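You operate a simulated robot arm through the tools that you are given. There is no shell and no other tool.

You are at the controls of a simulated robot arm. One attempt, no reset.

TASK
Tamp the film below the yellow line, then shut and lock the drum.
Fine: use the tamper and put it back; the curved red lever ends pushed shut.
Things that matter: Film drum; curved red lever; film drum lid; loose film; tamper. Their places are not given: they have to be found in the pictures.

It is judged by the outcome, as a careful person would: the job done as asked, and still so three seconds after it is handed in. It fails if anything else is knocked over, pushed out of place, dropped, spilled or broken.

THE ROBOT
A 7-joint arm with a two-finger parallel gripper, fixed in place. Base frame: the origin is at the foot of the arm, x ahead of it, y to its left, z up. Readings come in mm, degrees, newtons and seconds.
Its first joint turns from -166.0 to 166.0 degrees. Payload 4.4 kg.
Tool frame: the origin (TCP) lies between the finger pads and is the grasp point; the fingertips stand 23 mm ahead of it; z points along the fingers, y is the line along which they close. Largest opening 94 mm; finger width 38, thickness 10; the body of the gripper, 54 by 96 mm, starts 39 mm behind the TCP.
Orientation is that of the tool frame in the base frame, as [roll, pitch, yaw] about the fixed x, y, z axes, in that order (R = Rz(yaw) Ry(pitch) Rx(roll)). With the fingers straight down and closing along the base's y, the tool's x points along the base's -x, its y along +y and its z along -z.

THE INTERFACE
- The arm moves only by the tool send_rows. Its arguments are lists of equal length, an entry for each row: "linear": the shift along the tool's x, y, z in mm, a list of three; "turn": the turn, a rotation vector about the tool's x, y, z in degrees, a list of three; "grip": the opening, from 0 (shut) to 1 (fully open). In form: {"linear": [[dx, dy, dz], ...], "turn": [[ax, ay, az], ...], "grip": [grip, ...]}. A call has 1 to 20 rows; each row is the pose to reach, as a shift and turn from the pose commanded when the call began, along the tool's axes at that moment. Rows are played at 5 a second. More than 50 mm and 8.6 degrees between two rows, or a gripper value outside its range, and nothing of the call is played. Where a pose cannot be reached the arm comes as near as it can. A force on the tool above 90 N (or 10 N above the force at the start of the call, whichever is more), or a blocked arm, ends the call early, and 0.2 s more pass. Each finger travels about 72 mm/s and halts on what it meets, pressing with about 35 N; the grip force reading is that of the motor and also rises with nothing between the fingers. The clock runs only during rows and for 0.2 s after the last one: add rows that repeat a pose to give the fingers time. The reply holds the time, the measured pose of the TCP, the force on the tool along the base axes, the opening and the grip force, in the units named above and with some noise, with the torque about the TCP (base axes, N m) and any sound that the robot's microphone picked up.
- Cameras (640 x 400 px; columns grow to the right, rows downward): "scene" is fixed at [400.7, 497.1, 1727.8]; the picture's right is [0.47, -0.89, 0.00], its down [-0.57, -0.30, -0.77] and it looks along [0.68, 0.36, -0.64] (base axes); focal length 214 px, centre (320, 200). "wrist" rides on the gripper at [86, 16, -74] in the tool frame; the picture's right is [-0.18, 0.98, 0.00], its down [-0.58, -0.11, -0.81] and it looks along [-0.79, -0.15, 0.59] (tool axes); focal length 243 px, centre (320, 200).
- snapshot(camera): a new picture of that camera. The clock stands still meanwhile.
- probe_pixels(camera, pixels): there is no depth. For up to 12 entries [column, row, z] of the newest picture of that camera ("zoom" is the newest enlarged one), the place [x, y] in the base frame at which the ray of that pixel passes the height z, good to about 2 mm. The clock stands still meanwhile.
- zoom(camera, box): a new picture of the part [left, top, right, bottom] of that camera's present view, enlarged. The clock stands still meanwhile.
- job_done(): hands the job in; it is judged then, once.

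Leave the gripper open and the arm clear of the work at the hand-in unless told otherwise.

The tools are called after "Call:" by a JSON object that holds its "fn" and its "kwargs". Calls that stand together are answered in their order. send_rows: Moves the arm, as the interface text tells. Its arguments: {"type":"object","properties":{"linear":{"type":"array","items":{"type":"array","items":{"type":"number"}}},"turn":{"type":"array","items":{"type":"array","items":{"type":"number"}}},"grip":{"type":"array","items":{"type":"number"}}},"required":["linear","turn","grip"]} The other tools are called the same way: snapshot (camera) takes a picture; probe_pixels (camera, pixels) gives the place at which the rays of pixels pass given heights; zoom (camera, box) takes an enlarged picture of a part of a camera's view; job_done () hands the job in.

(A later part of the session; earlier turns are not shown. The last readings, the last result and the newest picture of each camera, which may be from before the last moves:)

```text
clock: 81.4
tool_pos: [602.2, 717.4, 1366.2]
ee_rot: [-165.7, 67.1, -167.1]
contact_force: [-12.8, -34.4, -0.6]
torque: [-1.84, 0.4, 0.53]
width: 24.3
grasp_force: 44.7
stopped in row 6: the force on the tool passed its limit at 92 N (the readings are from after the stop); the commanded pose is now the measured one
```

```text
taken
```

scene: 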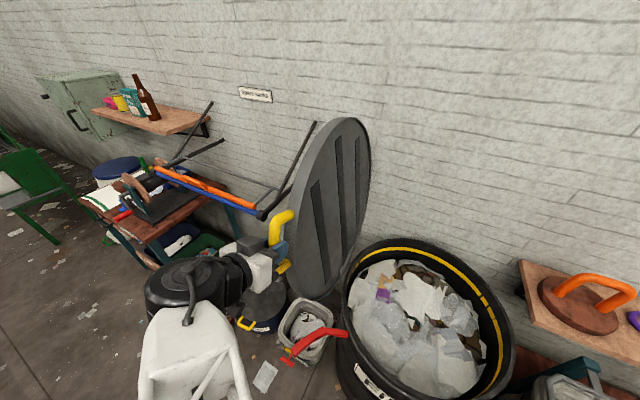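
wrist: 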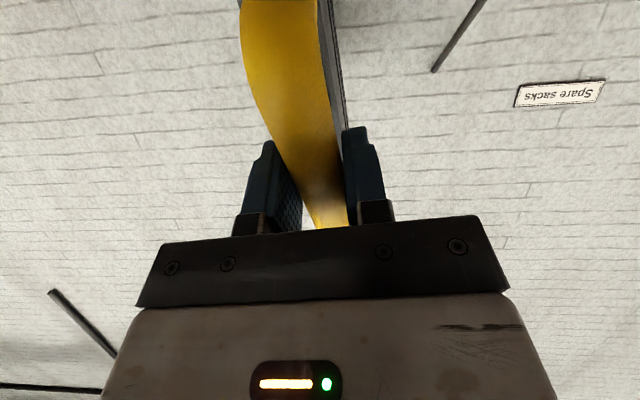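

The grip squeezed with the tool ~5° off the bar's lean (force from the lid stop). Loosening to 38 mm and rolling −5° about the tool axis to align.

Call:
{"fn": "send_rows", "kwargs": {"linear": [[0, 0, 0], [0, 0, 0], [0, -3, 0], [0, -3, 0]], "turn": [[0, 0, 0], [0, 0, 0], [0, 0, -5], [0, 0, -5]], "grip": [0.4, 0.4, 0.4, 0.4]}}

Call:
{"fn": "zoom", "kwargs": {"camera": "wrist", "box": [200, 0, 460, 240]}}

```text
clock: 82.4
tool_pos: [601.5, 713.9, 1365.8]
ee_rot: [-154.7, 65.5, -155.2]
contact_force: [0.0, -1.0, -1.4]
torque: [-0.01, 0.01, 0.0]
width: 37.8
grasp_force: 0.0
```

```text
1.67 times, centred on (330, 120) of wrist
```

zoom: 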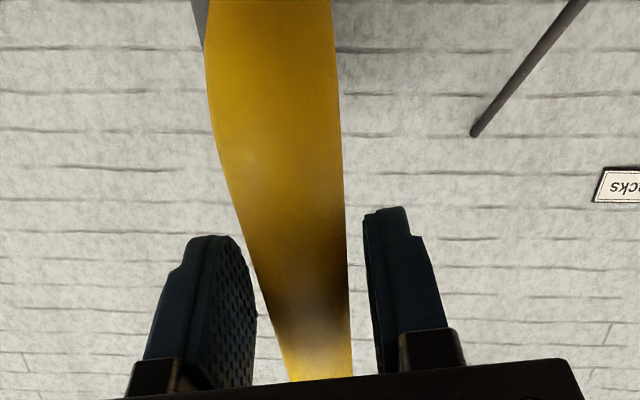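

Aligned now. Starting the closing arc with a loose cage (30 mm): rotate about the hinge axis (x) to 15° first.

Call:
{"fn": "send_rows", "kwargs": {"linear": [[0, 0, 0], [3.7, -38.2, 0.4], [10.5, -75.9, 2.1], [20.3, -112.8, 5.1], [20.3, -112.8, 5.1]], "turn": [[0, 0, 0], [-1.88, -0.13, 4.63], [-3.77, -0.26, 9.26], [-5.65, -0.39, 13.89], [-5.65, -0.39, 13.89]], "grip": [0.32, 0.32, 0.32, 0.32, 0.32]}}

Call:
{"fn": "snapshot", "kwargs": {"camera": "scene"}}

Call:
{"fn": "snapshot", "kwargs": {"camera": "wrist"}}

```text
clock: 83.6
tool_pos: [602.7, 596.9, 1366.1]
ee_rot: [167.0, 67.4, 169.7]
contact_force: [0.3, 0.5, 0.3]
torque: [-0.01, -0.01, -0.03]
width: 29.9
grasp_force: 0.1
```

```text
taken
```

scene: 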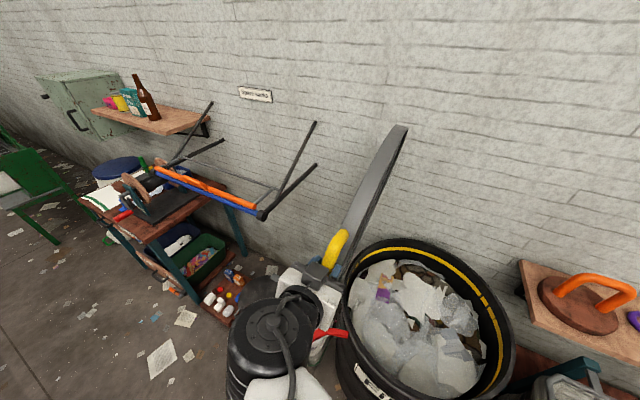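

```text
taken
```

wrist: 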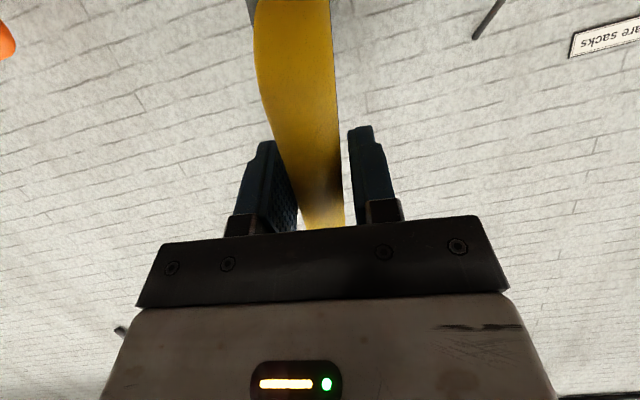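

The lid is following (now just past upright) with almost no force. Continuing the same arc another 25°.

Call:
{"fn": "send_rows", "kwargs": {"linear": [[3.7, -38.2, 0.5], [10.6, -75.9, 2.2], [20.5, -112.8, 5.2], [33.2, -148.7, 9.3], [48.9, -183.4, 14.7], [48.9, -183.4, 14.7]], "turn": [[-1.88, -0.13, 4.63], [-3.77, -0.26, 9.26], [-5.65, -0.39, 13.89], [-7.53, -0.52, 18.52], [-9.41, -0.66, 23.16], [-9.41, -0.66, 23.16]], "grip": [0.32, 0.32, 0.32, 0.32, 0.32, 0.32]}}

Call:
{"fn": "snapshot", "kwargs": {"camera": "scene"}}

Call:
{"fn": "snapshot", "kwargs": {"camera": "wrist"}}

```text
clock: 85.0
tool_pos: [605.0, 423.1, 1302.1]
ee_rot: [122.3, 53.8, 129.9]
contact_force: [-1.0, -2.9, -0.5]
torque: [0.03, 0.04, -0.05]
width: 31.6
grasp_force: 1.9
```

```text
taken
```

scene: 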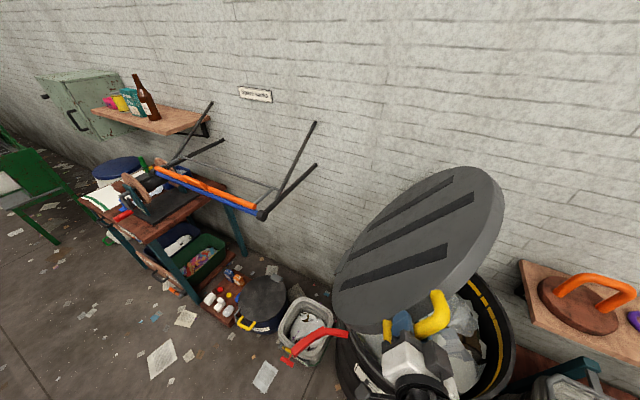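

```text
taken
```

wrist: 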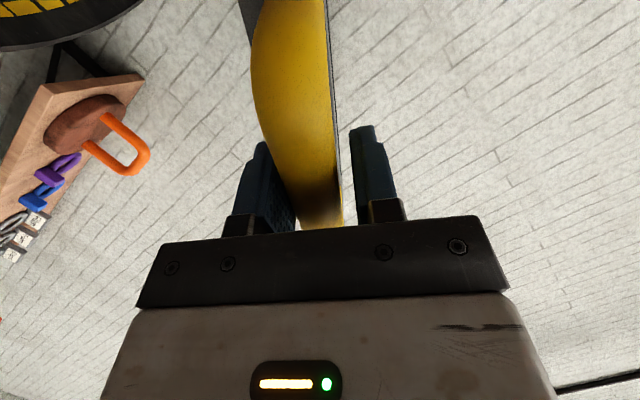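

Lid is around 30° past upright and well in the cage. Next 25°.

Call:
{"fn": "send_rows", "kwargs": {"linear": [[3.7, -38.2, 0.5], [10.6, -75.9, 2.2], [20.5, -112.8, 5.2], [33.2, -148.7, 9.3], [48.9, -183.4, 14.7], [48.9, -183.4, 14.7]], "turn": [[-1.88, -0.13, 4.63], [-3.77, -0.26, 9.26], [-5.65, -0.39, 13.89], [-7.53, -0.52, 18.52], [-9.41, -0.66, 23.16], [-9.41, -0.66, 23.16]], "grip": [0.32, 0.32, 0.32, 0.32, 0.32, 0.32]}}

Call:
{"fn": "snapshot", "kwargs": {"camera": "scene"}}

Call:
{"fn": "snapshot", "kwargs": {"camera": "wrist"}}

```text
clock: 85.8
tool_pos: [613.5, 349.7, 1199.8]
ee_rot: [113.9, 42.5, 123.3]
contact_force: [-69.1, -13.7, 8.1]
torque: [0.32, 0.01, -0.12]
width: 32.5
grasp_force: 2.6
stopped in row 4: the force on the tool passed its limit at 138 N (the readings are from after the stop); the commanded pose is now the measured one
```

```text
taken
```

scene: 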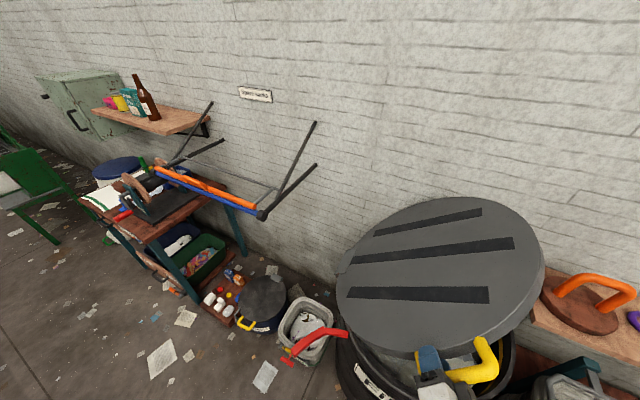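

```text
taken
```

wrist: 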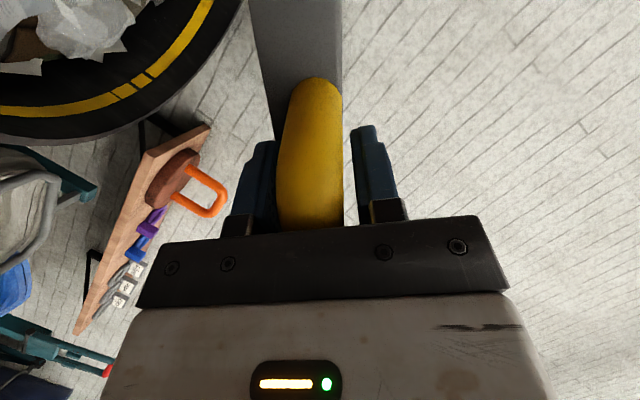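

The call stopped on force (138 N peak, −x). The bar's hinge-side corner now shows at wrist (315,85), so the tool slid along the bar. Looking closer before going on.

Call:
{"fn": "zoom", "kwargs": {"camera": "scene", "box": [390, 310, 520, 400]}}

Call:
{"fn": "zoom", "kwargs": {"camera": "wrist", "box": [200, 40, 440, 240]}}

```text
4.44 times, centred on (455, 355) of scene
```

zoom: 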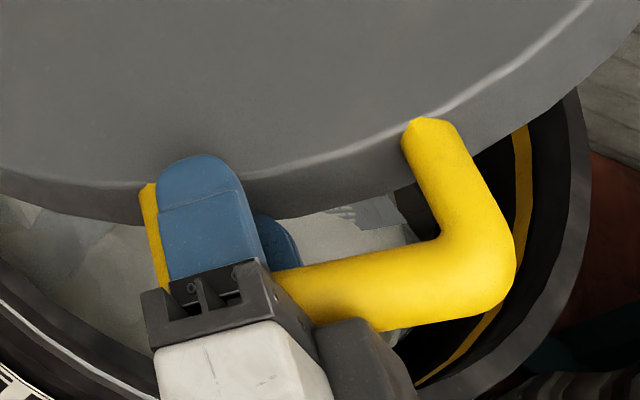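

```text
2.00 times, centred on (320, 140) of wrist
```

zoom: 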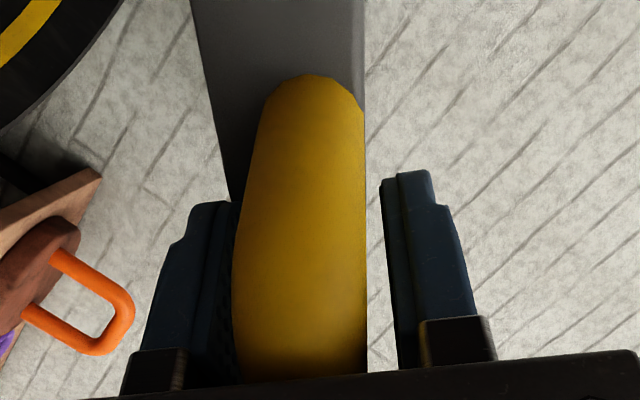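

Call:
{"fn": "probe_pixels", "kwargs": {"camera": "scene", "pixels": [[428, 347, 1190], [428, 347, 1206], [428, 347, 1240], [489, 361, 1150], [489, 361, 1180], [489, 361, 1210], [479, 340, 1150], [479, 340, 1180], [421, 363, 1180], [421, 363, 1210]]}}

Call:
{"fn": "probe_pixels", "kwargs": {"camera": "wrist", "pixels": [[315, 80, 1180], [315, 80, 1200], [315, 80, 1220], [315, 80, 1240]]}}

```text
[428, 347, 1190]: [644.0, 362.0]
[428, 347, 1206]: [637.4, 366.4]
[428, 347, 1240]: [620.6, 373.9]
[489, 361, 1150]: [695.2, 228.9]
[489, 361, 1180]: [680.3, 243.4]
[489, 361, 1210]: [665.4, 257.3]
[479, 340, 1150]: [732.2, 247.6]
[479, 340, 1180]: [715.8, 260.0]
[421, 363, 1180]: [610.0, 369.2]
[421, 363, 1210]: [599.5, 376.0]
```

```text
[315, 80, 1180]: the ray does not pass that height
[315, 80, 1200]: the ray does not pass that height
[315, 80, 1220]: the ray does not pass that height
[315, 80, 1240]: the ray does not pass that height
```

The fingertips seem to have gone ~20 mm too deep (touching the lid edge) and ~20 mm toward the hinge-side end of the bar. Backing off 18 mm along the tool axis and 20 mm along the bar.

Call:
{"fn": "send_rows", "kwargs": {"linear": [[0, 0, -9], [0, 0, -18], [-10, 0, -18], [-20, 0, -18], [-20, 0, -18]], "turn": [[0, 0, 0], [0, 0, 0], [0, 0, 0], [0, 0, 0], [0, 0, 0]], "grip": [0.32, 0.32, 0.32, 0.32, 0.32]}}

Call:
{"fn": "zoom", "kwargs": {"camera": "scene", "box": [390, 310, 520, 400]}}

Call:
{"fn": "snapshot", "kwargs": {"camera": "wrist"}}

```text
clock: 87.0
tool_pos: [609.2, 333.5, 1216.2]
ee_rot: [114.2, 42.5, 123.5]
contact_force: [1.1, -2.3, -8.0]
torque: [0.24, 0.02, 0.03]
width: 32.9
grasp_force: 3.8
```

```text
4.44 times, centred on (455, 355) of scene
```

zoom: 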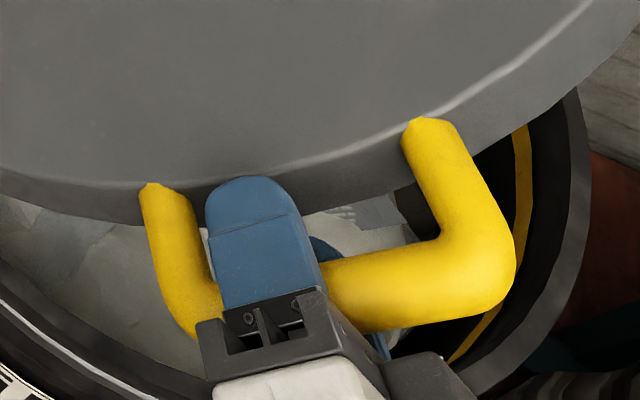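

```text
taken
```

wrist: 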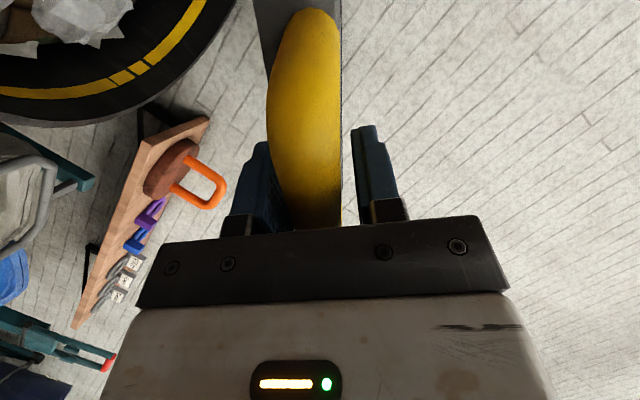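

Call:
{"fn": "probe_pixels", "kwargs": {"camera": "scene", "pixels": [[492.2, 374.1, 1200], [492.2, 374.1, 1230], [492.2, 374.1, 1260], [492.2, 374.1, 1290], [429.1, 378.6, 1160], [429.1, 378.6, 1190], [429.1, 378.6, 1220], [420, 354, 1160], [420, 354, 1200], [485, 342, 1200], [485, 342, 1260]]}}

Call:
{"fn": "zoom", "kwargs": {"camera": "wrist", "box": [220, 0, 420, 160]}}

```text
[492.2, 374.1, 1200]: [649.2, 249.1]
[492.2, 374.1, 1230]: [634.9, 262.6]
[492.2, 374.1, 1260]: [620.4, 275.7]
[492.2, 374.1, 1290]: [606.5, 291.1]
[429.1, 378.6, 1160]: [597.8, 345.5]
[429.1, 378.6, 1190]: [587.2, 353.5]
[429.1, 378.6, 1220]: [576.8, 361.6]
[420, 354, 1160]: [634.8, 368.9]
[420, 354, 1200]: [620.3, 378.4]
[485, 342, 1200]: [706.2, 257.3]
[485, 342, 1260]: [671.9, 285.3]
```

```text
2.50 times, centred on (320, 80) of wrist
```

zoom: 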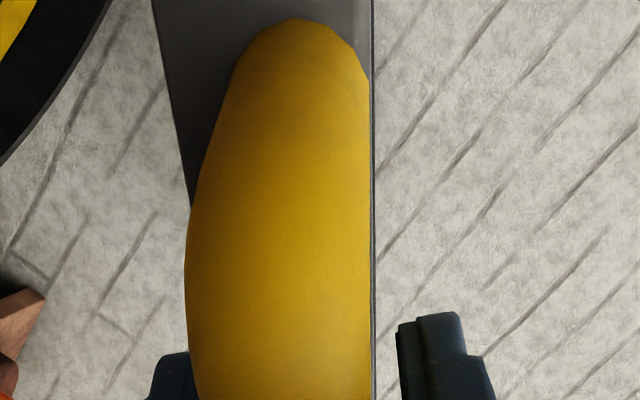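

From the two handle positions, the true hinge is about (y 643, z 928), r ≈ 441. I'll recentre on the bar and continue the corrected arc, ~10° of lid first.

Call:
{"fn": "send_rows", "kwargs": {"linear": [[-6, -6, -12], [-13.1, -11.9, -12.4], [-8, -49.3, -10], [0, -85.9, -6.4], [0, -85.9, -6.4]], "turn": [[0, 0, 0], [0, 0, 0], [-2.42, 0, 5.43], [-4.84, 0, 10.87], [-4.84, 0, 10.87]], "grip": [0.32, 0.32, 0.32, 0.32, 0.32]}}

Call:
{"fn": "snapshot", "kwargs": {"camera": "scene"}}

Call:
{"fn": "zoom", "kwargs": {"camera": "scene", "box": [390, 310, 520, 400]}}

Call:
{"fn": "snapshot", "kwargs": {"camera": "wrist"}}

```text
clock: 88.2
tool_pos: [600.8, 267.3, 1157.6]
ee_rot: [106.4, 32.3, 118.7]
contact_force: [-1.6, -0.5, -8.4]
torque: [0.18, 0.07, -0.04]
width: 33.5
grasp_force: 4.0
```

```text
taken
```

scene: 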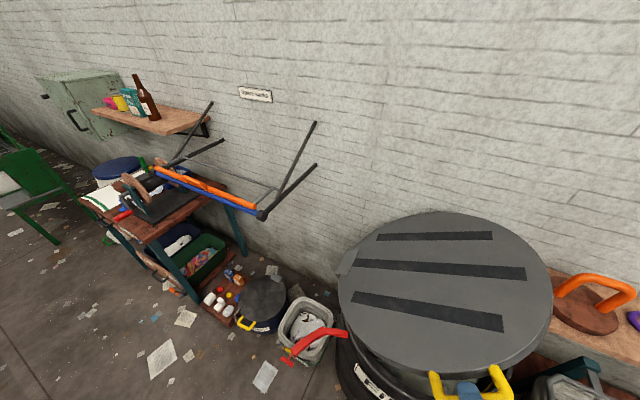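

```text
4.44 times, centred on (455, 355) of scene
```

zoom: 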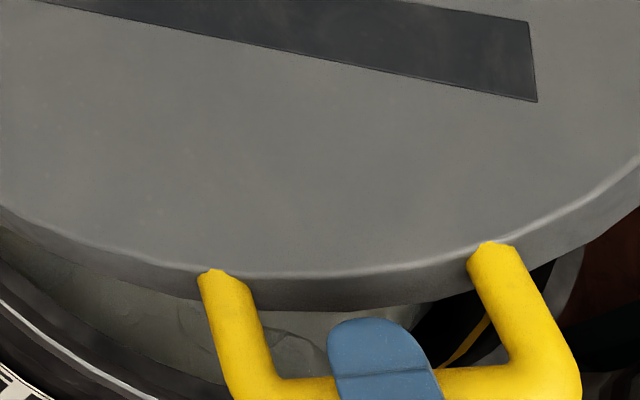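

```text
taken
```

wrist: 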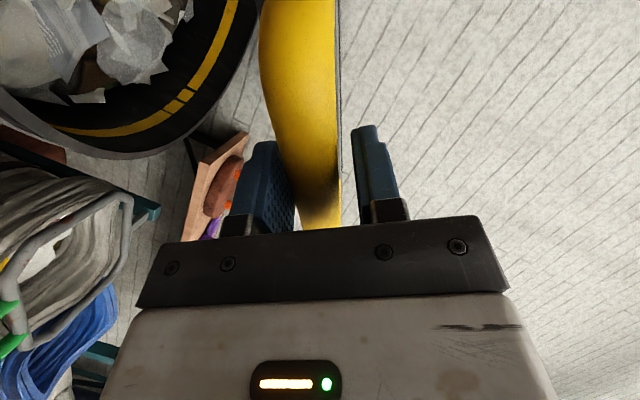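

Well centred and the lid rides on the inner finger (8 N). Continuing along the arc ~20° more.

Call:
{"fn": "send_rows", "kwargs": {"linear": [[3.9, -37.5, 1.8], [10.6, -74.5, 4.8], [20.3, -110.6, 9.2], [32.7, -145.8, 14.7], [32.7, -145.8, 14.7]], "turn": [[-2.42, 0, 5.46], [-4.85, 0, 10.91], [-7.27, 0, 16.37], [-9.69, 0, 21.82], [-9.69, 0, 21.82]], "grip": [0.32, 0.32, 0.32, 0.32, 0.32]}}

Call:
{"fn": "snapshot", "kwargs": {"camera": "scene"}}

Call:
{"fn": "snapshot", "kwargs": {"camera": "wrist"}}

```text
clock: 89.6
tool_pos: [577.6, 239.9, 1039.3]
ee_rot: [96.5, 18.7, 128.3]
contact_force: [0.2, -0.4, -0.3]
torque: [0.03, -0.07, 0.01]
width: 30.1
grasp_force: 0.1
out of reach, approached as far as the arm can: row 1, 2, 3
stopped in row 5: the arm was blocked; the commanded pose is now the measured one
```

```text
taken
```

scene: 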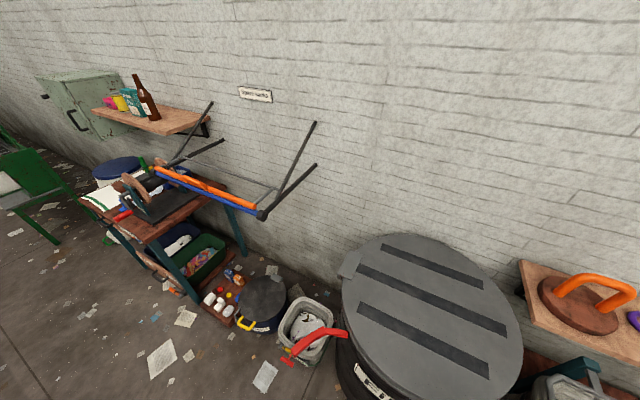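

```text
taken
```

wrist: 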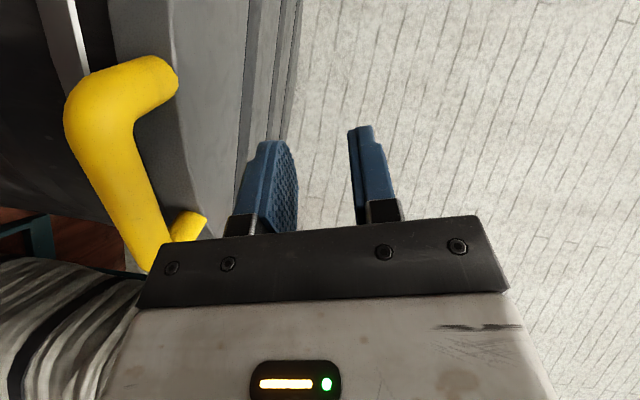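

The arm reached a folding limit; the bar came out of the cage and the lid has gone down (scene shows it lying on the drum). Checking it closely.

Call:
{"fn": "zoom", "kwargs": {"camera": "scene", "box": [300, 220, 540, 400]}}

Call:
{"fn": "zoom", "kwargs": {"camera": "wrist", "box": [0, 0, 320, 240]}}

```text
2.22 times, centred on (420, 310) of scene
```

zoom: 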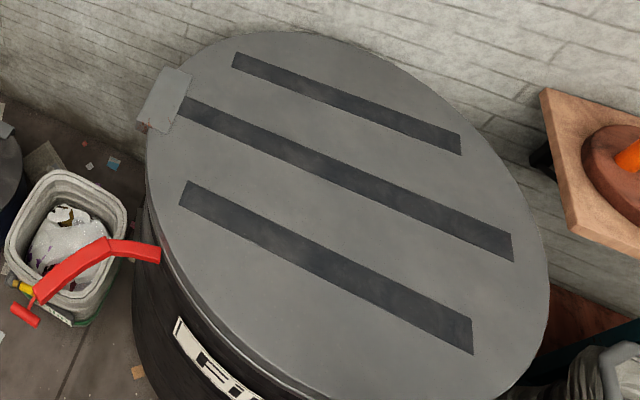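

```text
1.67 times, centred on (160, 120) of wrist
```

zoom: 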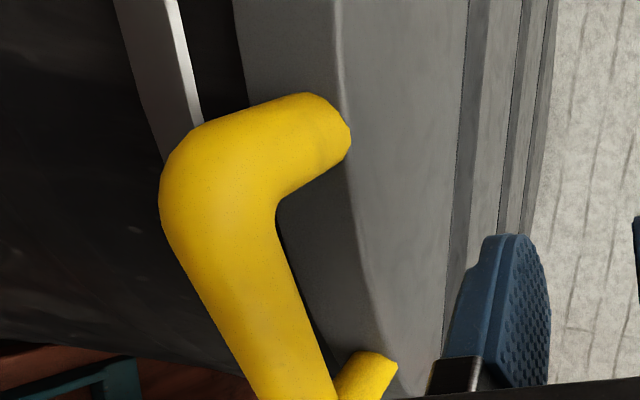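

The lid lies on the drum. Raising the hand straight up 200 mm to be clear.

Call:
{"fn": "send_rows", "kwargs": {"linear": [[-13, 38, -4], [-26, 75, -9], [-38, 113, -13], [-51, 151, -17], [-64, 188, -21], [-64, 188, -21]], "turn": [[0, 0, 0], [0, 0, 0], [0, 0, 0], [0, 0, 0], [0, 0, 0], [0, 0, 0]], "grip": [0.32, 0.32, 0.32, 0.32, 0.32, 0.32]}}

Call:
{"fn": "snapshot", "kwargs": {"camera": "wrist"}}

Call:
{"fn": "snapshot", "kwargs": {"camera": "scene"}}

```text
clock: 91.0
tool_pos: [579.4, 243.0, 1238.1]
ee_rot: [96.5, 18.8, 128.3]
contact_force: [0.8, -0.1, 0.0]
torque: [-0.01, 0.0, -0.04]
width: 30.1
grasp_force: 0.0
```

```text
taken
```

wrist: 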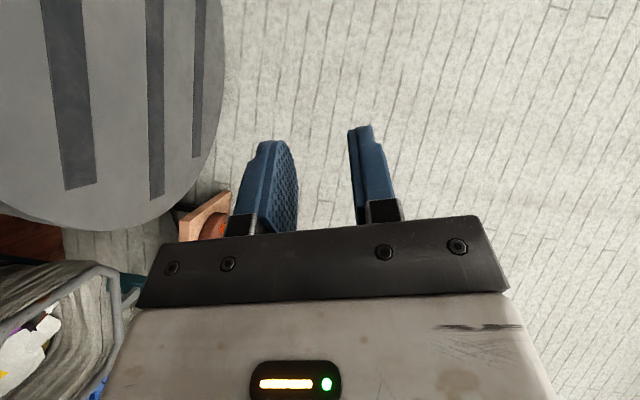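

```text
taken
```

scene: 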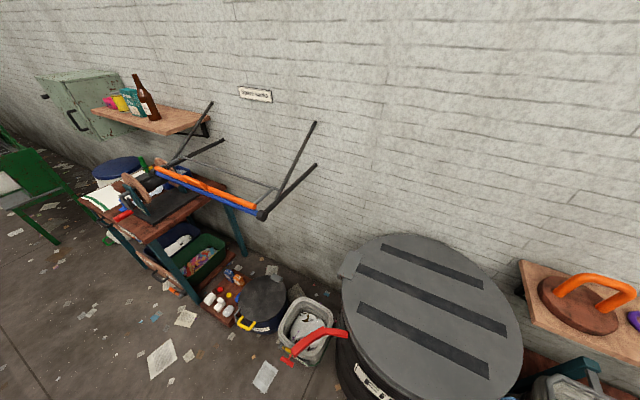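

Clear. Now turning the tool back to pointing down at about (480,330,1330) to view the lid, rim and lever.

Call:
{"fn": "send_rows", "kwargs": {"linear": [[8, 11, -3], [17, 23, -7], [25, 34, -10], [34, 46, -14], [42, 57, -17], [51, 68, -21], [59, 80, -24], [68, 91, -28], [76, 102, -31], [85, 114, -35], [93, 125, -38], [93, 125, -38]], "turn": [[6.2, 4.6, -2.6], [12.5, 9.1, -5.2], [18.7, 13.7, -7.7], [24.9, 18.3, -10.3], [31.1, 22.9, -12.9], [37.4, 27.4, -15.5], [43.6, 32.0, -18.1], [49.8, 36.6, -20.7], [56.0, 41.2, -23.2], [62.3, 45.7, -25.8], [68.5, 50.3, -28.4], [68.5, 50.3, -28.4]], "grip": [0.5, 0.5, 0.5, 0.5, 0.5, 0.5, 0.5, 0.5, 0.5, 0.5, 0.5, 0.5]}}

Call:
{"fn": "snapshot", "kwargs": {"camera": "wrist"}}

Call:
{"fn": "snapshot", "kwargs": {"camera": "scene"}}

```text
clock: 93.6
tool_pos: [549.4, 112.1, 1240.9]
ee_rot: [165.4, 2.7, -171.6]
contact_force: [0.0, 0.3, -0.4]
torque: [0.0, 0.02, 0.0]
width: 47.0
grasp_force: 0.1
out of reach, approached as far as the arm can: row 4, 5, 6, 7, 8, 9, 10, 11, 12
```

```text
taken
```

wrist: 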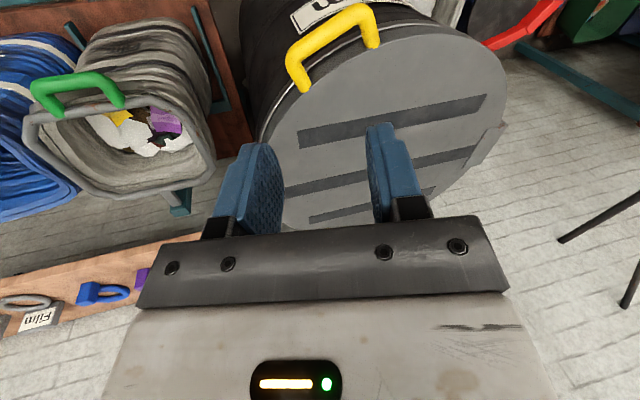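

```text
taken
```

scene: 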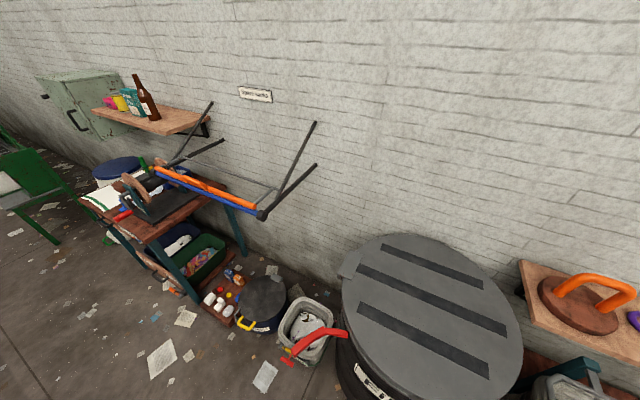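

The pose was limited in reach but the view is useful: lid on drum with the yellow handle at (330,45), red lever end at (500,40). Zooming for a gap check.

Call:
{"fn": "zoom", "kwargs": {"camera": "wrist", "box": [240, 0, 560, 200]}}

Call:
{"fn": "zoom", "kwargs": {"camera": "scene", "box": [280, 260, 420, 400]}}

```text
2.00 times, centred on (400, 100) of wrist
```

zoom: 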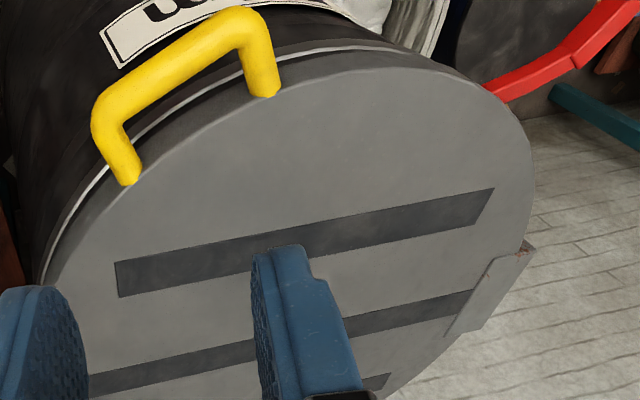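

```text
2.86 times, centred on (350, 330) of scene
```

zoom: 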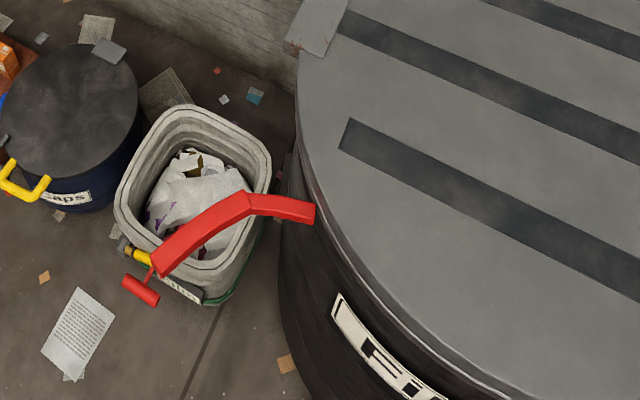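

Lid sits flush. Now the red lever: near end at scene (347,334)/wrist (483,46), kink at scene (325,330)/wrist (527,31), outer end at scene (296,354). Triangulating.

Call:
{"fn": "probe_pixels", "kwargs": {"camera": "scene", "pixels": [[347.6, 334.2, 850], [347.6, 334.2, 900], [347.6, 334.2, 950], [324.8, 331, 850], [324.8, 331, 900], [324.8, 331, 950], [296, 353, 850], [296, 353, 900], [296, 353, 950]]}}

Call:
{"fn": "probe_pixels", "kwargs": {"camera": "wrist", "pixels": [[484, 47, 850], [484, 47, 900], [484, 47, 950], [527.5, 31, 850], [527.5, 31, 900], [527.5, 31, 950]]}}

Call:
{"fn": "snapshot", "kwargs": {"camera": "wrist"}}

```text
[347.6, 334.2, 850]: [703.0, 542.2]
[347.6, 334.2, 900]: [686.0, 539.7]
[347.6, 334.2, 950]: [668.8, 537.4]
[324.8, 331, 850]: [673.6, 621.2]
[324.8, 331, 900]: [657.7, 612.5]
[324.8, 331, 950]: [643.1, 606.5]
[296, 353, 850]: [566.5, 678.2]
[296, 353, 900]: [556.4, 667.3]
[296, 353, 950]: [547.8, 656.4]
```

```text
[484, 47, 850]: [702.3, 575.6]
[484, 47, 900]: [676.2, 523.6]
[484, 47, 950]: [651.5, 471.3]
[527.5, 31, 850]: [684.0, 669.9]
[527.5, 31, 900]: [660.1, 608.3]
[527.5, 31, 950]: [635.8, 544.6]
```

```text
taken
```

wrist: 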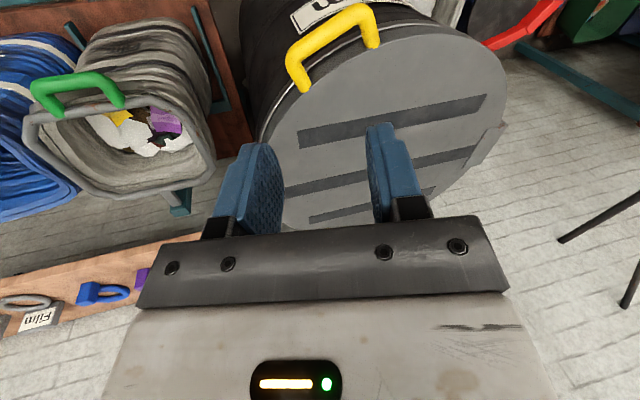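

Lever found: pivot end ≈ (688,540,885), kink ≈ (659,612,898), free end ≈ (557,668,898). Its curve matches the drum wall when swung (seen from above) toward −x then −y along the front. I'll first bring the tool to a clean straight-down pose.

Call:
{"fn": "send_rows", "kwargs": {"linear": [[-8, 36, -5], [-17, 72, -11], [-25, 109, -16], [-34, 145, -22], [-34, 145, -22]], "turn": [[3.7, 0.4, 2.2], [7.4, 0.8, 4.3], [11.1, 1.2, 6.5], [14.8, 1.6, 8.7], [14.8, 1.6, 8.7]], "grip": [0.3, 0, 0, 0, 0]}}

Call:
{"fn": "snapshot", "kwargs": {"camera": "wrist"}}

```text
clock: 94.8
tool_pos: [550.2, 111.5, 1240.3]
ee_rot: [165.3, 2.7, -171.6]
contact_force: [0.5, -0.3, 0.5]
torque: [-0.01, 0.02, 0.01]
width: 0.0
grasp_force: 34.8
out of reach, approached as far as the arm can: row 1, 2, 3, 4, 5
```

```text
taken
```

wrist: 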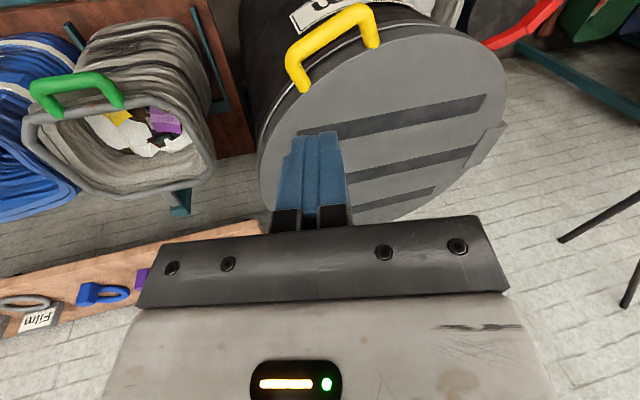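

Stuck at a joint limit in this branch. Testing pure translations: 40 mm in +x and up.

Call:
{"fn": "send_rows", "kwargs": {"linear": [[-20, 0, -20], [-40, 0, -40]], "turn": [[0, 0, 0], [0, 0, 0]], "grip": [0, 0]}}

Call:
{"fn": "send_rows", "kwargs": {"linear": [[0, 20, 0], [0, 40, 0]], "turn": [[0, 0, 0], [0, 0, 0]], "grip": [0, 0]}}

Call:
{"fn": "send_rows", "kwargs": {"linear": [[0, 0, 0], [0, 0, 0]], "turn": [[0, 0, -6], [0, 0, -12]], "grip": [0, 0]}}

```text
clock: 95.4
tool_pos: [590.3, 108.9, 1285.4]
ee_rot: [164.8, 2.9, -171.7]
contact_force: [0.1, 0.4, -0.2]
torque: [-0.01, 0.0, -0.04]
width: 0.0
grasp_force: 35.2
```

```text
clock: 96.0
tool_pos: [590.4, 109.5, 1285.8]
ee_rot: [164.9, 2.9, -171.8]
contact_force: [0.3, 0.1, -0.3]
torque: [-0.03, 0.03, 0.01]
width: 0.1
grasp_force: 34.4
out of reach, approached as far as the arm can: row 1, 2
```

```text
clock: 96.6
tool_pos: [590.0, 108.3, 1285.0]
ee_rot: [165.9, 5.8, -160.1]
contact_force: [-0.1, 0.3, 0.7]
torque: [0.02, 0.0, 0.01]
width: 0.0
grasp_force: 35.3
```

Joint 7 is at one end: turning negative about tool z is free. So I'll work with a yaw of about −117 (which suits the lever push anyway), moving to (540,560,1150).

Call:
{"fn": "send_rows", "kwargs": {"linear": [[-8, 36, 23], [-17, 72, 45], [-25, 107, 68], [-34, 143, 90], [-42, 179, 113], [-51, 215, 135], [-59, 250, 158], [-67, 286, 181], [-76, 322, 203], [-84, 358, 226], [-93, 393, 248], [-93, 393, 248]], "turn": [[1.0, 1.0, -6], [2.0, 2.0, -12], [3.1, 2.9, -18], [4.1, 3.9, -23], [5.1, 4.9, -27], [6.1, 5.9, -31], [7.1, 6.9, -34], [8.1, 7.9, -37], [9.2, 8.8, -39], [10.2, 9.8, -40.5], [11.2, 10.8, -42.1], [11.2, 10.8, -42.1]], "grip": [0, 0, 0, 0, 0, 0, 0, 0, 0, 0, 0, 0]}}

Call:
{"fn": "snapshot", "kwargs": {"camera": "wrist"}}

Call:
{"fn": "snapshot", "kwargs": {"camera": "scene"}}

```text
clock: 99.2
tool_pos: [533.3, 557.7, 1125.8]
ee_rot: [167.4, 6.3, -117.7]
contact_force: [0.9, 0.4, 0.0]
torque: [-0.02, 0.02, -0.02]
width: 0.0
grasp_force: 34.9
out of reach, approached as far as the arm can: row 1, 2, 3, 4, 5, 6, 7, 8, 9, 10, 11, 12
```

```text
taken
```

wrist: 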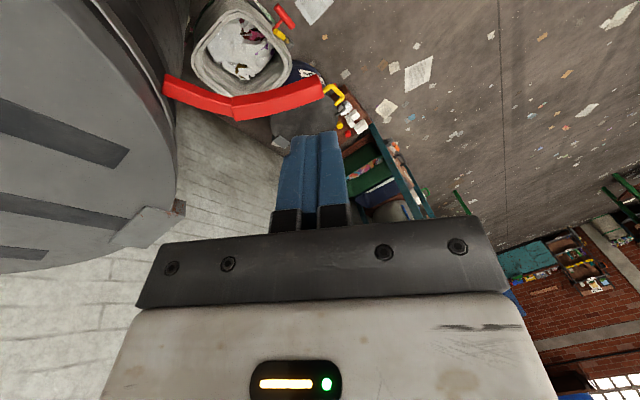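

```text
taken
```

scene: 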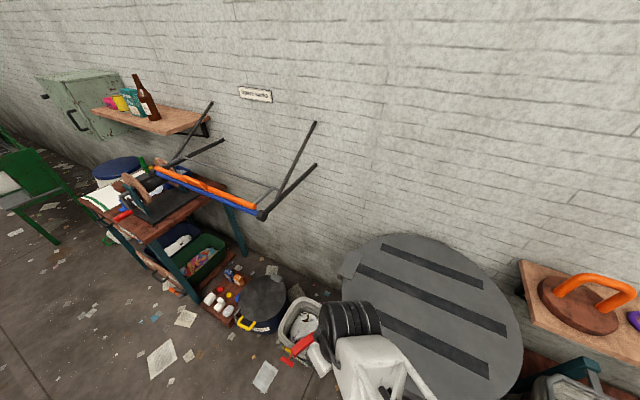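

The lever is seen clearly (drum end at (165,90), kink (235,105), free end (325,90)); the bin is far below on the floor. Some joint limit keeps the tool tilted the wrong way, so I'll go out to a roomier pose (750,300,1350) to unwind the arm.

Call:
{"fn": "send_rows", "kwargs": {"linear": [[11, -28, -33], [23, -56, -66], [34, -84, -100], [45, -112, -133], [57, -140, -166], [68, -169, -199], [79, -197, -233], [91, -225, -266], [102, -253, -299], [102, -253, -299]], "turn": [[0, 0, 0], [0, 0, 0], [0, 0, 0], [0, 0, 0], [0, 0, 0], [0, 0, 0], [0, 0, 0], [0, 0, 0], [0, 0, 0], [0, 0, 0]], "grip": [0, 0, 0, 0, 0, 0, 0, 0, 0, 0]}}

Call:
{"fn": "send_rows", "kwargs": {"linear": [[0, 0, 0], [0, 0, 0], [0, 0, 0]], "turn": [[6, 2, 0], [12, 5, 0], [12, 5, 0]], "grip": [0, 0, 0]}}

Call:
{"fn": "snapshot", "kwargs": {"camera": "scene"}}

```text
clock: 101.4
tool_pos: [751.5, 301.9, 1349.1]
ee_rot: [165.6, 8.3, -118.2]
contact_force: [0.8, 0.3, -0.4]
torque: [-0.03, 0.01, 0.0]
width: 0.1
grasp_force: 35.3
out of reach, approached as far as the arm can: row 3, 4, 5
```

```text
clock: 102.2
tool_pos: [749.7, 303.8, 1347.4]
ee_rot: [166.6, 9.1, -118.3]
contact_force: [-0.2, -0.5, 0.6]
torque: [0.02, -0.04, -0.02]
width: 0.0
grasp_force: 35.6
out of reach, approached as far as the arm can: row 1, 2, 3
```

```text
taken
```

scene: 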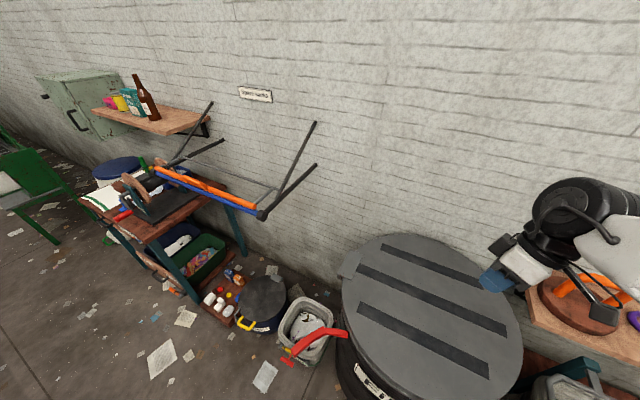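

Let me look at the arm's own posture in the scene camera to work out which wrist joint is wound up.

Call:
{"fn": "zoom", "kwargs": {"camera": "scene", "box": [460, 120, 640, 330]}}

Call:
{"fn": "snapshot", "kwargs": {"camera": "wrist"}}

```text
1.90 times, centred on (550, 225) of scene
```

zoom: 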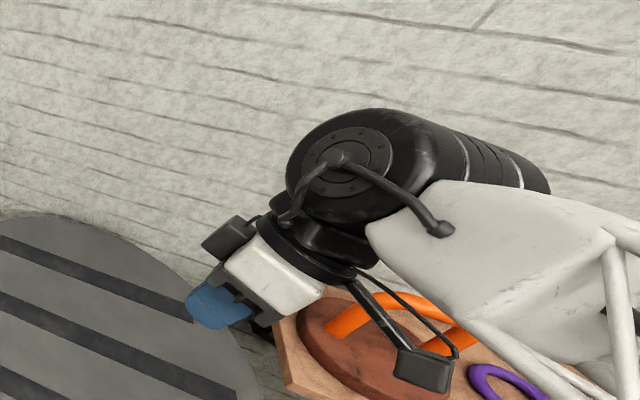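

```text
taken
```

wrist: 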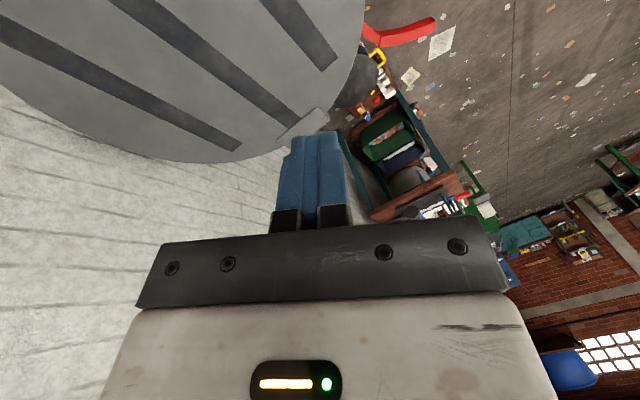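

The wrist looks unflipped, so perhaps only joint 7 is at its stop. I'll turn −30° about tool z first, then try to level the tilt.

Call:
{"fn": "send_rows", "kwargs": {"linear": [[0, 0, 0], [0, 0, 0], [0, 0, 0], [0, 0, 0], [0, 0, 0]], "turn": [[0, 0, -8], [0, 0, -16], [0, 0, -24], [0, 0, -30], [0, 0, -30]], "grip": [0, 0, 0, 0, 0]}}

Call:
{"fn": "send_rows", "kwargs": {"linear": [[0, 0, 0], [0, 0, 0], [0, 0, 0]], "turn": [[5, 0, 0], [10, 0, 0], [10, 0, 0]], "grip": [0, 0, 0]}}

Call:
{"fn": "send_rows", "kwargs": {"linear": [[0, 0, 0], [0, 0, 0], [0, 0, 0]], "turn": [[0, 5, 0], [0, 10, 0], [0, 10, 0]], "grip": [0, 0, 0]}}

```text
clock: 103.4
tool_pos: [751.4, 303.5, 1346.6]
ee_rot: [173.0, 14.7, -88.2]
contact_force: [-0.3, -0.2, 0.8]
torque: [-0.01, -0.02, 0.05]
width: 0.1
grasp_force: 35.2
```

```text
clock: 104.2
tool_pos: [750.8, 301.5, 1346.1]
ee_rot: [-178.6, 16.8, -88.1]
contact_force: [-0.1, -0.3, -1.1]
torque: [0.01, 0.02, 0.03]
width: 0.0
grasp_force: 35.3
out of reach, approached as far as the arm can: row 2
```

```text
clock: 105.0
tool_pos: [752.6, 302.0, 1346.4]
ee_rot: [-178.5, 16.8, -88.1]
contact_force: [0.6, 0.6, 0.4]
torque: [0.04, -0.01, 0.0]
width: 0.1
grasp_force: 34.8
out of reach, approached as far as the arm can: row 1, 2, 3
```

This confirms the wrist was flipped over at an earlier turn (joint 5 near its stop). I'll unwind it: first swing the tool toward the forearm's direction (forearm points outward ~28° down), in free space above the lid.

Call:
{"fn": "send_rows", "kwargs": {"linear": [[-4, -21, -6], [-8, -42, -12], [-12, -62, -18], [-15.7, -83, -24.4], [-15.7, -83, -24.4]], "turn": [[7.9, -1.5, 0], [15.7, -2.9, 0], [23.6, -4.4, 0], [31.5, -5.9, 0], [31.5, -5.9, 0]], "grip": [0, 0, 0, 0, 0]}}

Call:
{"fn": "zoom", "kwargs": {"camera": "scene", "box": [460, 120, 640, 330]}}

```text
clock: 106.2
tool_pos: [830.5, 306.6, 1333.6]
ee_rot: [-146.1, 22.7, -85.9]
contact_force: [-0.2, -0.4, 1.2]
torque: [-0.06, -0.02, -0.01]
width: 0.0
grasp_force: 34.9
out of reach, approached as far as the arm can: row 2, 3, 4, 5
```

```text
1.90 times, centred on (550, 225) of scene
```

zoom: 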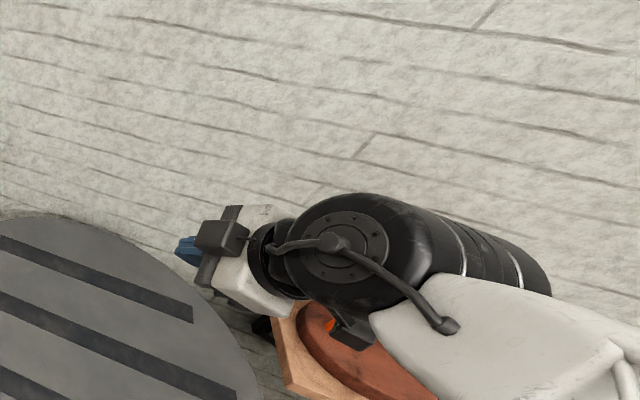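

Orientation as intended. Now rotating the tool about the forearm axis, first 41°.

Call:
{"fn": "send_rows", "kwargs": {"linear": [[0, 0, 0], [0, 0, 0], [0, 0, 0], [0, 0, 0], [0, 0, 0], [0, 0, 0]], "turn": [[-0.64, -3.45, 7.5], [-1.28, -6.9, 15.0], [-1.92, -10.3, 22.6], [-2.57, -13.8, 30.1], [-3.2, -17.2, 37.6], [-3.2, -17.2, 37.6]], "grip": [0, 0, 0, 0, 0, 0]}}

Call:
{"fn": "zoom", "kwargs": {"camera": "scene", "box": [460, 120, 640, 330]}}

```text
clock: 107.6
tool_pos: [829.7, 309.1, 1330.9]
ee_rot: [-173.6, 52.5, -123.1]
contact_force: [-0.3, -0.3, 0.2]
torque: [0.0, -0.01, -0.01]
width: 0.0
grasp_force: 35.0
```

```text
1.90 times, centred on (550, 225) of scene
```

zoom: 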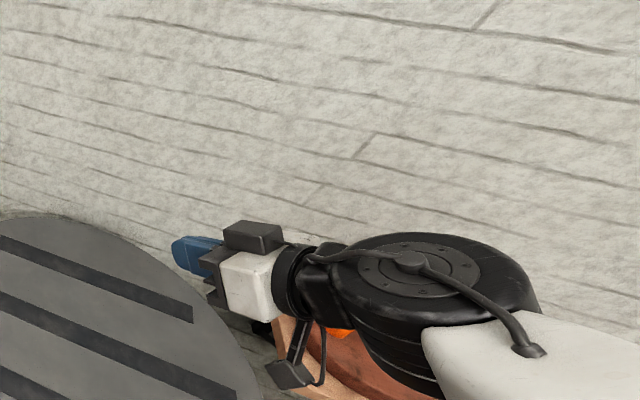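

The wrist housing is rolling as hoped. Continuing this roll (another 124°).

Call:
{"fn": "send_rows", "kwargs": {"linear": [[0, 0, 0], [0, 0, 0], [0, 0, 0], [0, 0, 0], [0, 0, 0], [0, 0, 0], [0, 0, 0], [0, 0, 0], [0, 0, 0], [0, 0, 0], [0, 0, 0], [0, 0, 0], [0, 0, 0], [0, 0, 0], [0, 0, 0], [0, 0, 0]], "turn": [[-0.64, -3.45, 7.5], [-1.28, -6.9, 15.0], [-1.92, -10.3, 22.6], [-2.57, -13.8, 30.1], [-3.2, -17.2, 37.6], [-3.85, -20.7, 45.1], [-4.5, -24.1, 52.6], [-5.1, -27.6, 60.2], [-5.8, -31.0, 67.7], [-6.4, -34.5, 75.2], [-7.05, -37.9, 82.7], [-7.7, -41.4, 90.2], [-8.3, -44.8, 97.8], [-9.0, -48.3, 105.3], [-9.6, -51.7, 112.8], [-9.6, -51.7, 112.8]], "grip": [0, 0, 0, 0, 0, 0, 0, 0, 0, 0, 0, 0, 0, 0, 0, 0]}}

Call:
{"fn": "zoom", "kwargs": {"camera": "scene", "box": [460, 120, 640, 330]}}

```text
clock: 111.0
tool_pos: [829.4, 310.1, 1331.8]
ee_rot: [92.3, -14.3, 109.1]
contact_force: [-0.1, -0.9, 0.4]
torque: [-0.01, -0.02, 0.0]
width: 0.3
grasp_force: 35.1
```

```text
1.90 times, centred on (550, 225) of scene
```

zoom: 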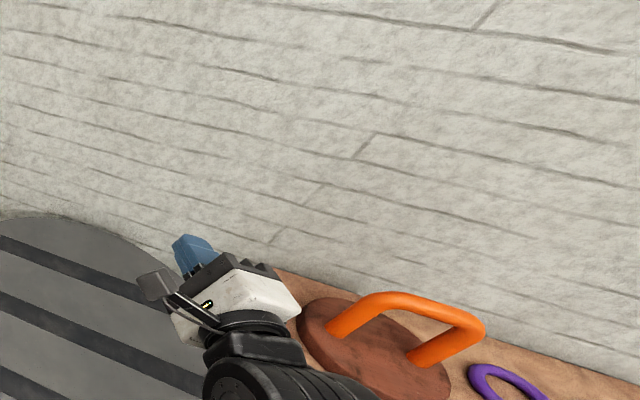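

The wrist is now on the un-flipped side, tool pointing outward. Pitching it down to vertical.

Call:
{"fn": "send_rows", "kwargs": {"linear": [[-5.5, -21.6, -1.6], [-10.9, -42.7, -6.2], [-16.1, -63.1, -13.8], [-20.9, -82.2, -24.3], [-25.4, -99.7, -37.4], [-29.4, -115.2, -52.9], [-32.8, -128.5, -70.5], [-35.5, -139.3, -89.9], [-37.6, -147.5, -110.6], [-38.9, -152.7, -132.2], [-39.5, -154.9, -154.4], [-39.5, -154.9, -154.4]], "turn": [[7.75, -1.98, 0], [15.5, -3.95, 0], [23.3, -5.9, 0], [31, -7.9, 0], [38.8, -9.9, 0], [46.5, -11.9, 0], [54.3, -13.8, 0], [62, -15.8, 0], [69.8, -17.8, 0], [77.5, -19.8, 0], [85.1, -21.7, 0], [85.1, -21.7, 0]], "grip": [0, 0, 0, 0, 0, 0, 0, 0, 0, 0, 0, 0]}}

Call:
{"fn": "snapshot", "kwargs": {"camera": "scene"}}

Call:
{"fn": "snapshot", "kwargs": {"camera": "wrist"}}

```text
clock: 113.6
tool_pos: [683.4, 259.5, 1135.0]
ee_rot: [167.4, 8.8, 94.4]
contact_force: [3.0, 1.9, -10.3]
torque: [-0.18, 0.07, -0.07]
width: 0.0
grasp_force: 34.5
out of reach, approached as far as the arm can: row 4, 5, 6, 7, 8, 9, 10, 11, 12
```

```text
taken
```

scene: 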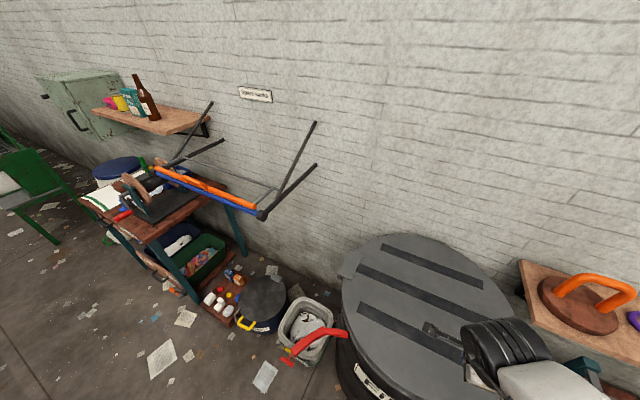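

```text
taken
```

wrist: 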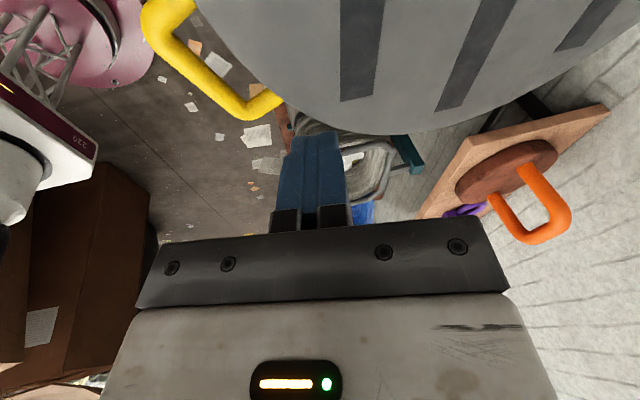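

There's still a limit. Checking the arm posture and the force reading (with one still row).

Call:
{"fn": "send_rows", "kwargs": {"linear": [[0, 0, 0]], "turn": [[0, 0, 0]], "grip": [0]}}

Call:
{"fn": "zoom", "kwargs": {"camera": "scene", "box": [400, 280, 640, 400]}}

```text
clock: 114.0
tool_pos: [684.5, 258.8, 1140.4]
ee_rot: [167.1, 8.8, 94.4]
contact_force: [0.0, 0.3, 0.2]
torque: [-0.02, 0.01, 0.0]
width: 0.0
grasp_force: 34.3
```

```text
2.67 times, centred on (520, 340) of scene
```

zoom: 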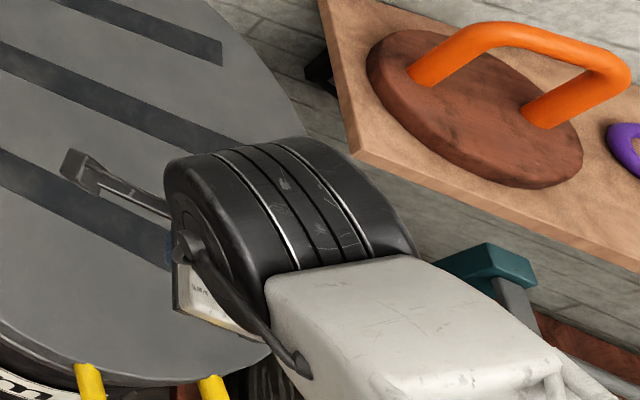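

Force is zero (it was motion). In this posture the hand's body leans outward from the drum, which is just what the lever push needs. So I'll go to the start point beside the lever's free end, above (619,705,1100), with yaw 153 and 25° tilt, fingers closed.

Call:
{"fn": "send_rows", "kwargs": {"linear": [[41, -2, -10], [82, -4, -14], [123, -6, -16], [164, -9, -18], [205, -11, -20], [246, -13, -22], [287, -15, -24], [328, -17, -27], [369, -19, -30], [410, -21, -32], [450.5, -23.5, -35.2], [450.5, -23.5, -35.2]], "turn": [[-0.5, -0.8, -5.2], [-1.0, -1.5, -10.4], [-1.5, -2.3, -15.6], [-2.0, -3.1, -20.8], [-2.5, -3.9, -26.0], [-3.1, -4.6, -31.3], [-3.6, -5.4, -36.5], [-4.1, -6.2, -41.7], [-4.6, -7.0, -46.9], [-5.1, -7.7, -52.1], [-5.6, -8.5, -57.3], [-5.6, -8.5, -57.3]], "grip": [0, 0, 0, 0, 0, 0, 0, 0, 0, 0, 0, 0]}}

Call:
{"fn": "snapshot", "kwargs": {"camera": "scene"}}

Call:
{"fn": "snapshot", "kwargs": {"camera": "wrist"}}

```text
clock: 116.6
tool_pos: [617.6, 703.1, 1098.8]
ee_rot: [179.8, 25.3, 152.9]
contact_force: [0.6, 0.2, -0.2]
torque: [0.01, 0.01, -0.01]
width: 0.1
grasp_force: 35.1
```

```text
taken
```

scene: 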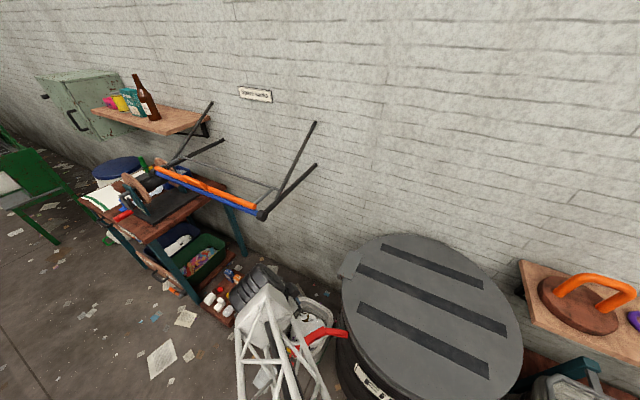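

```text
taken
```

wrist: 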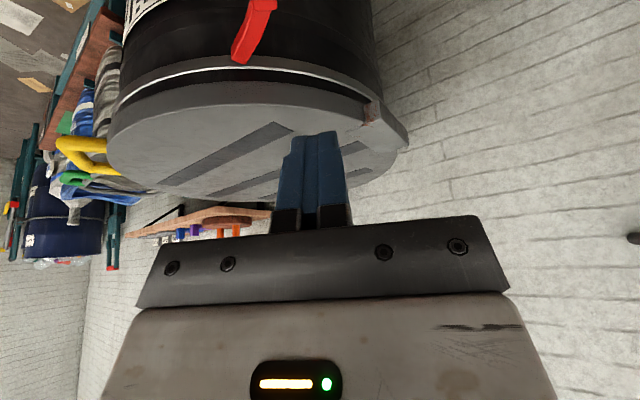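

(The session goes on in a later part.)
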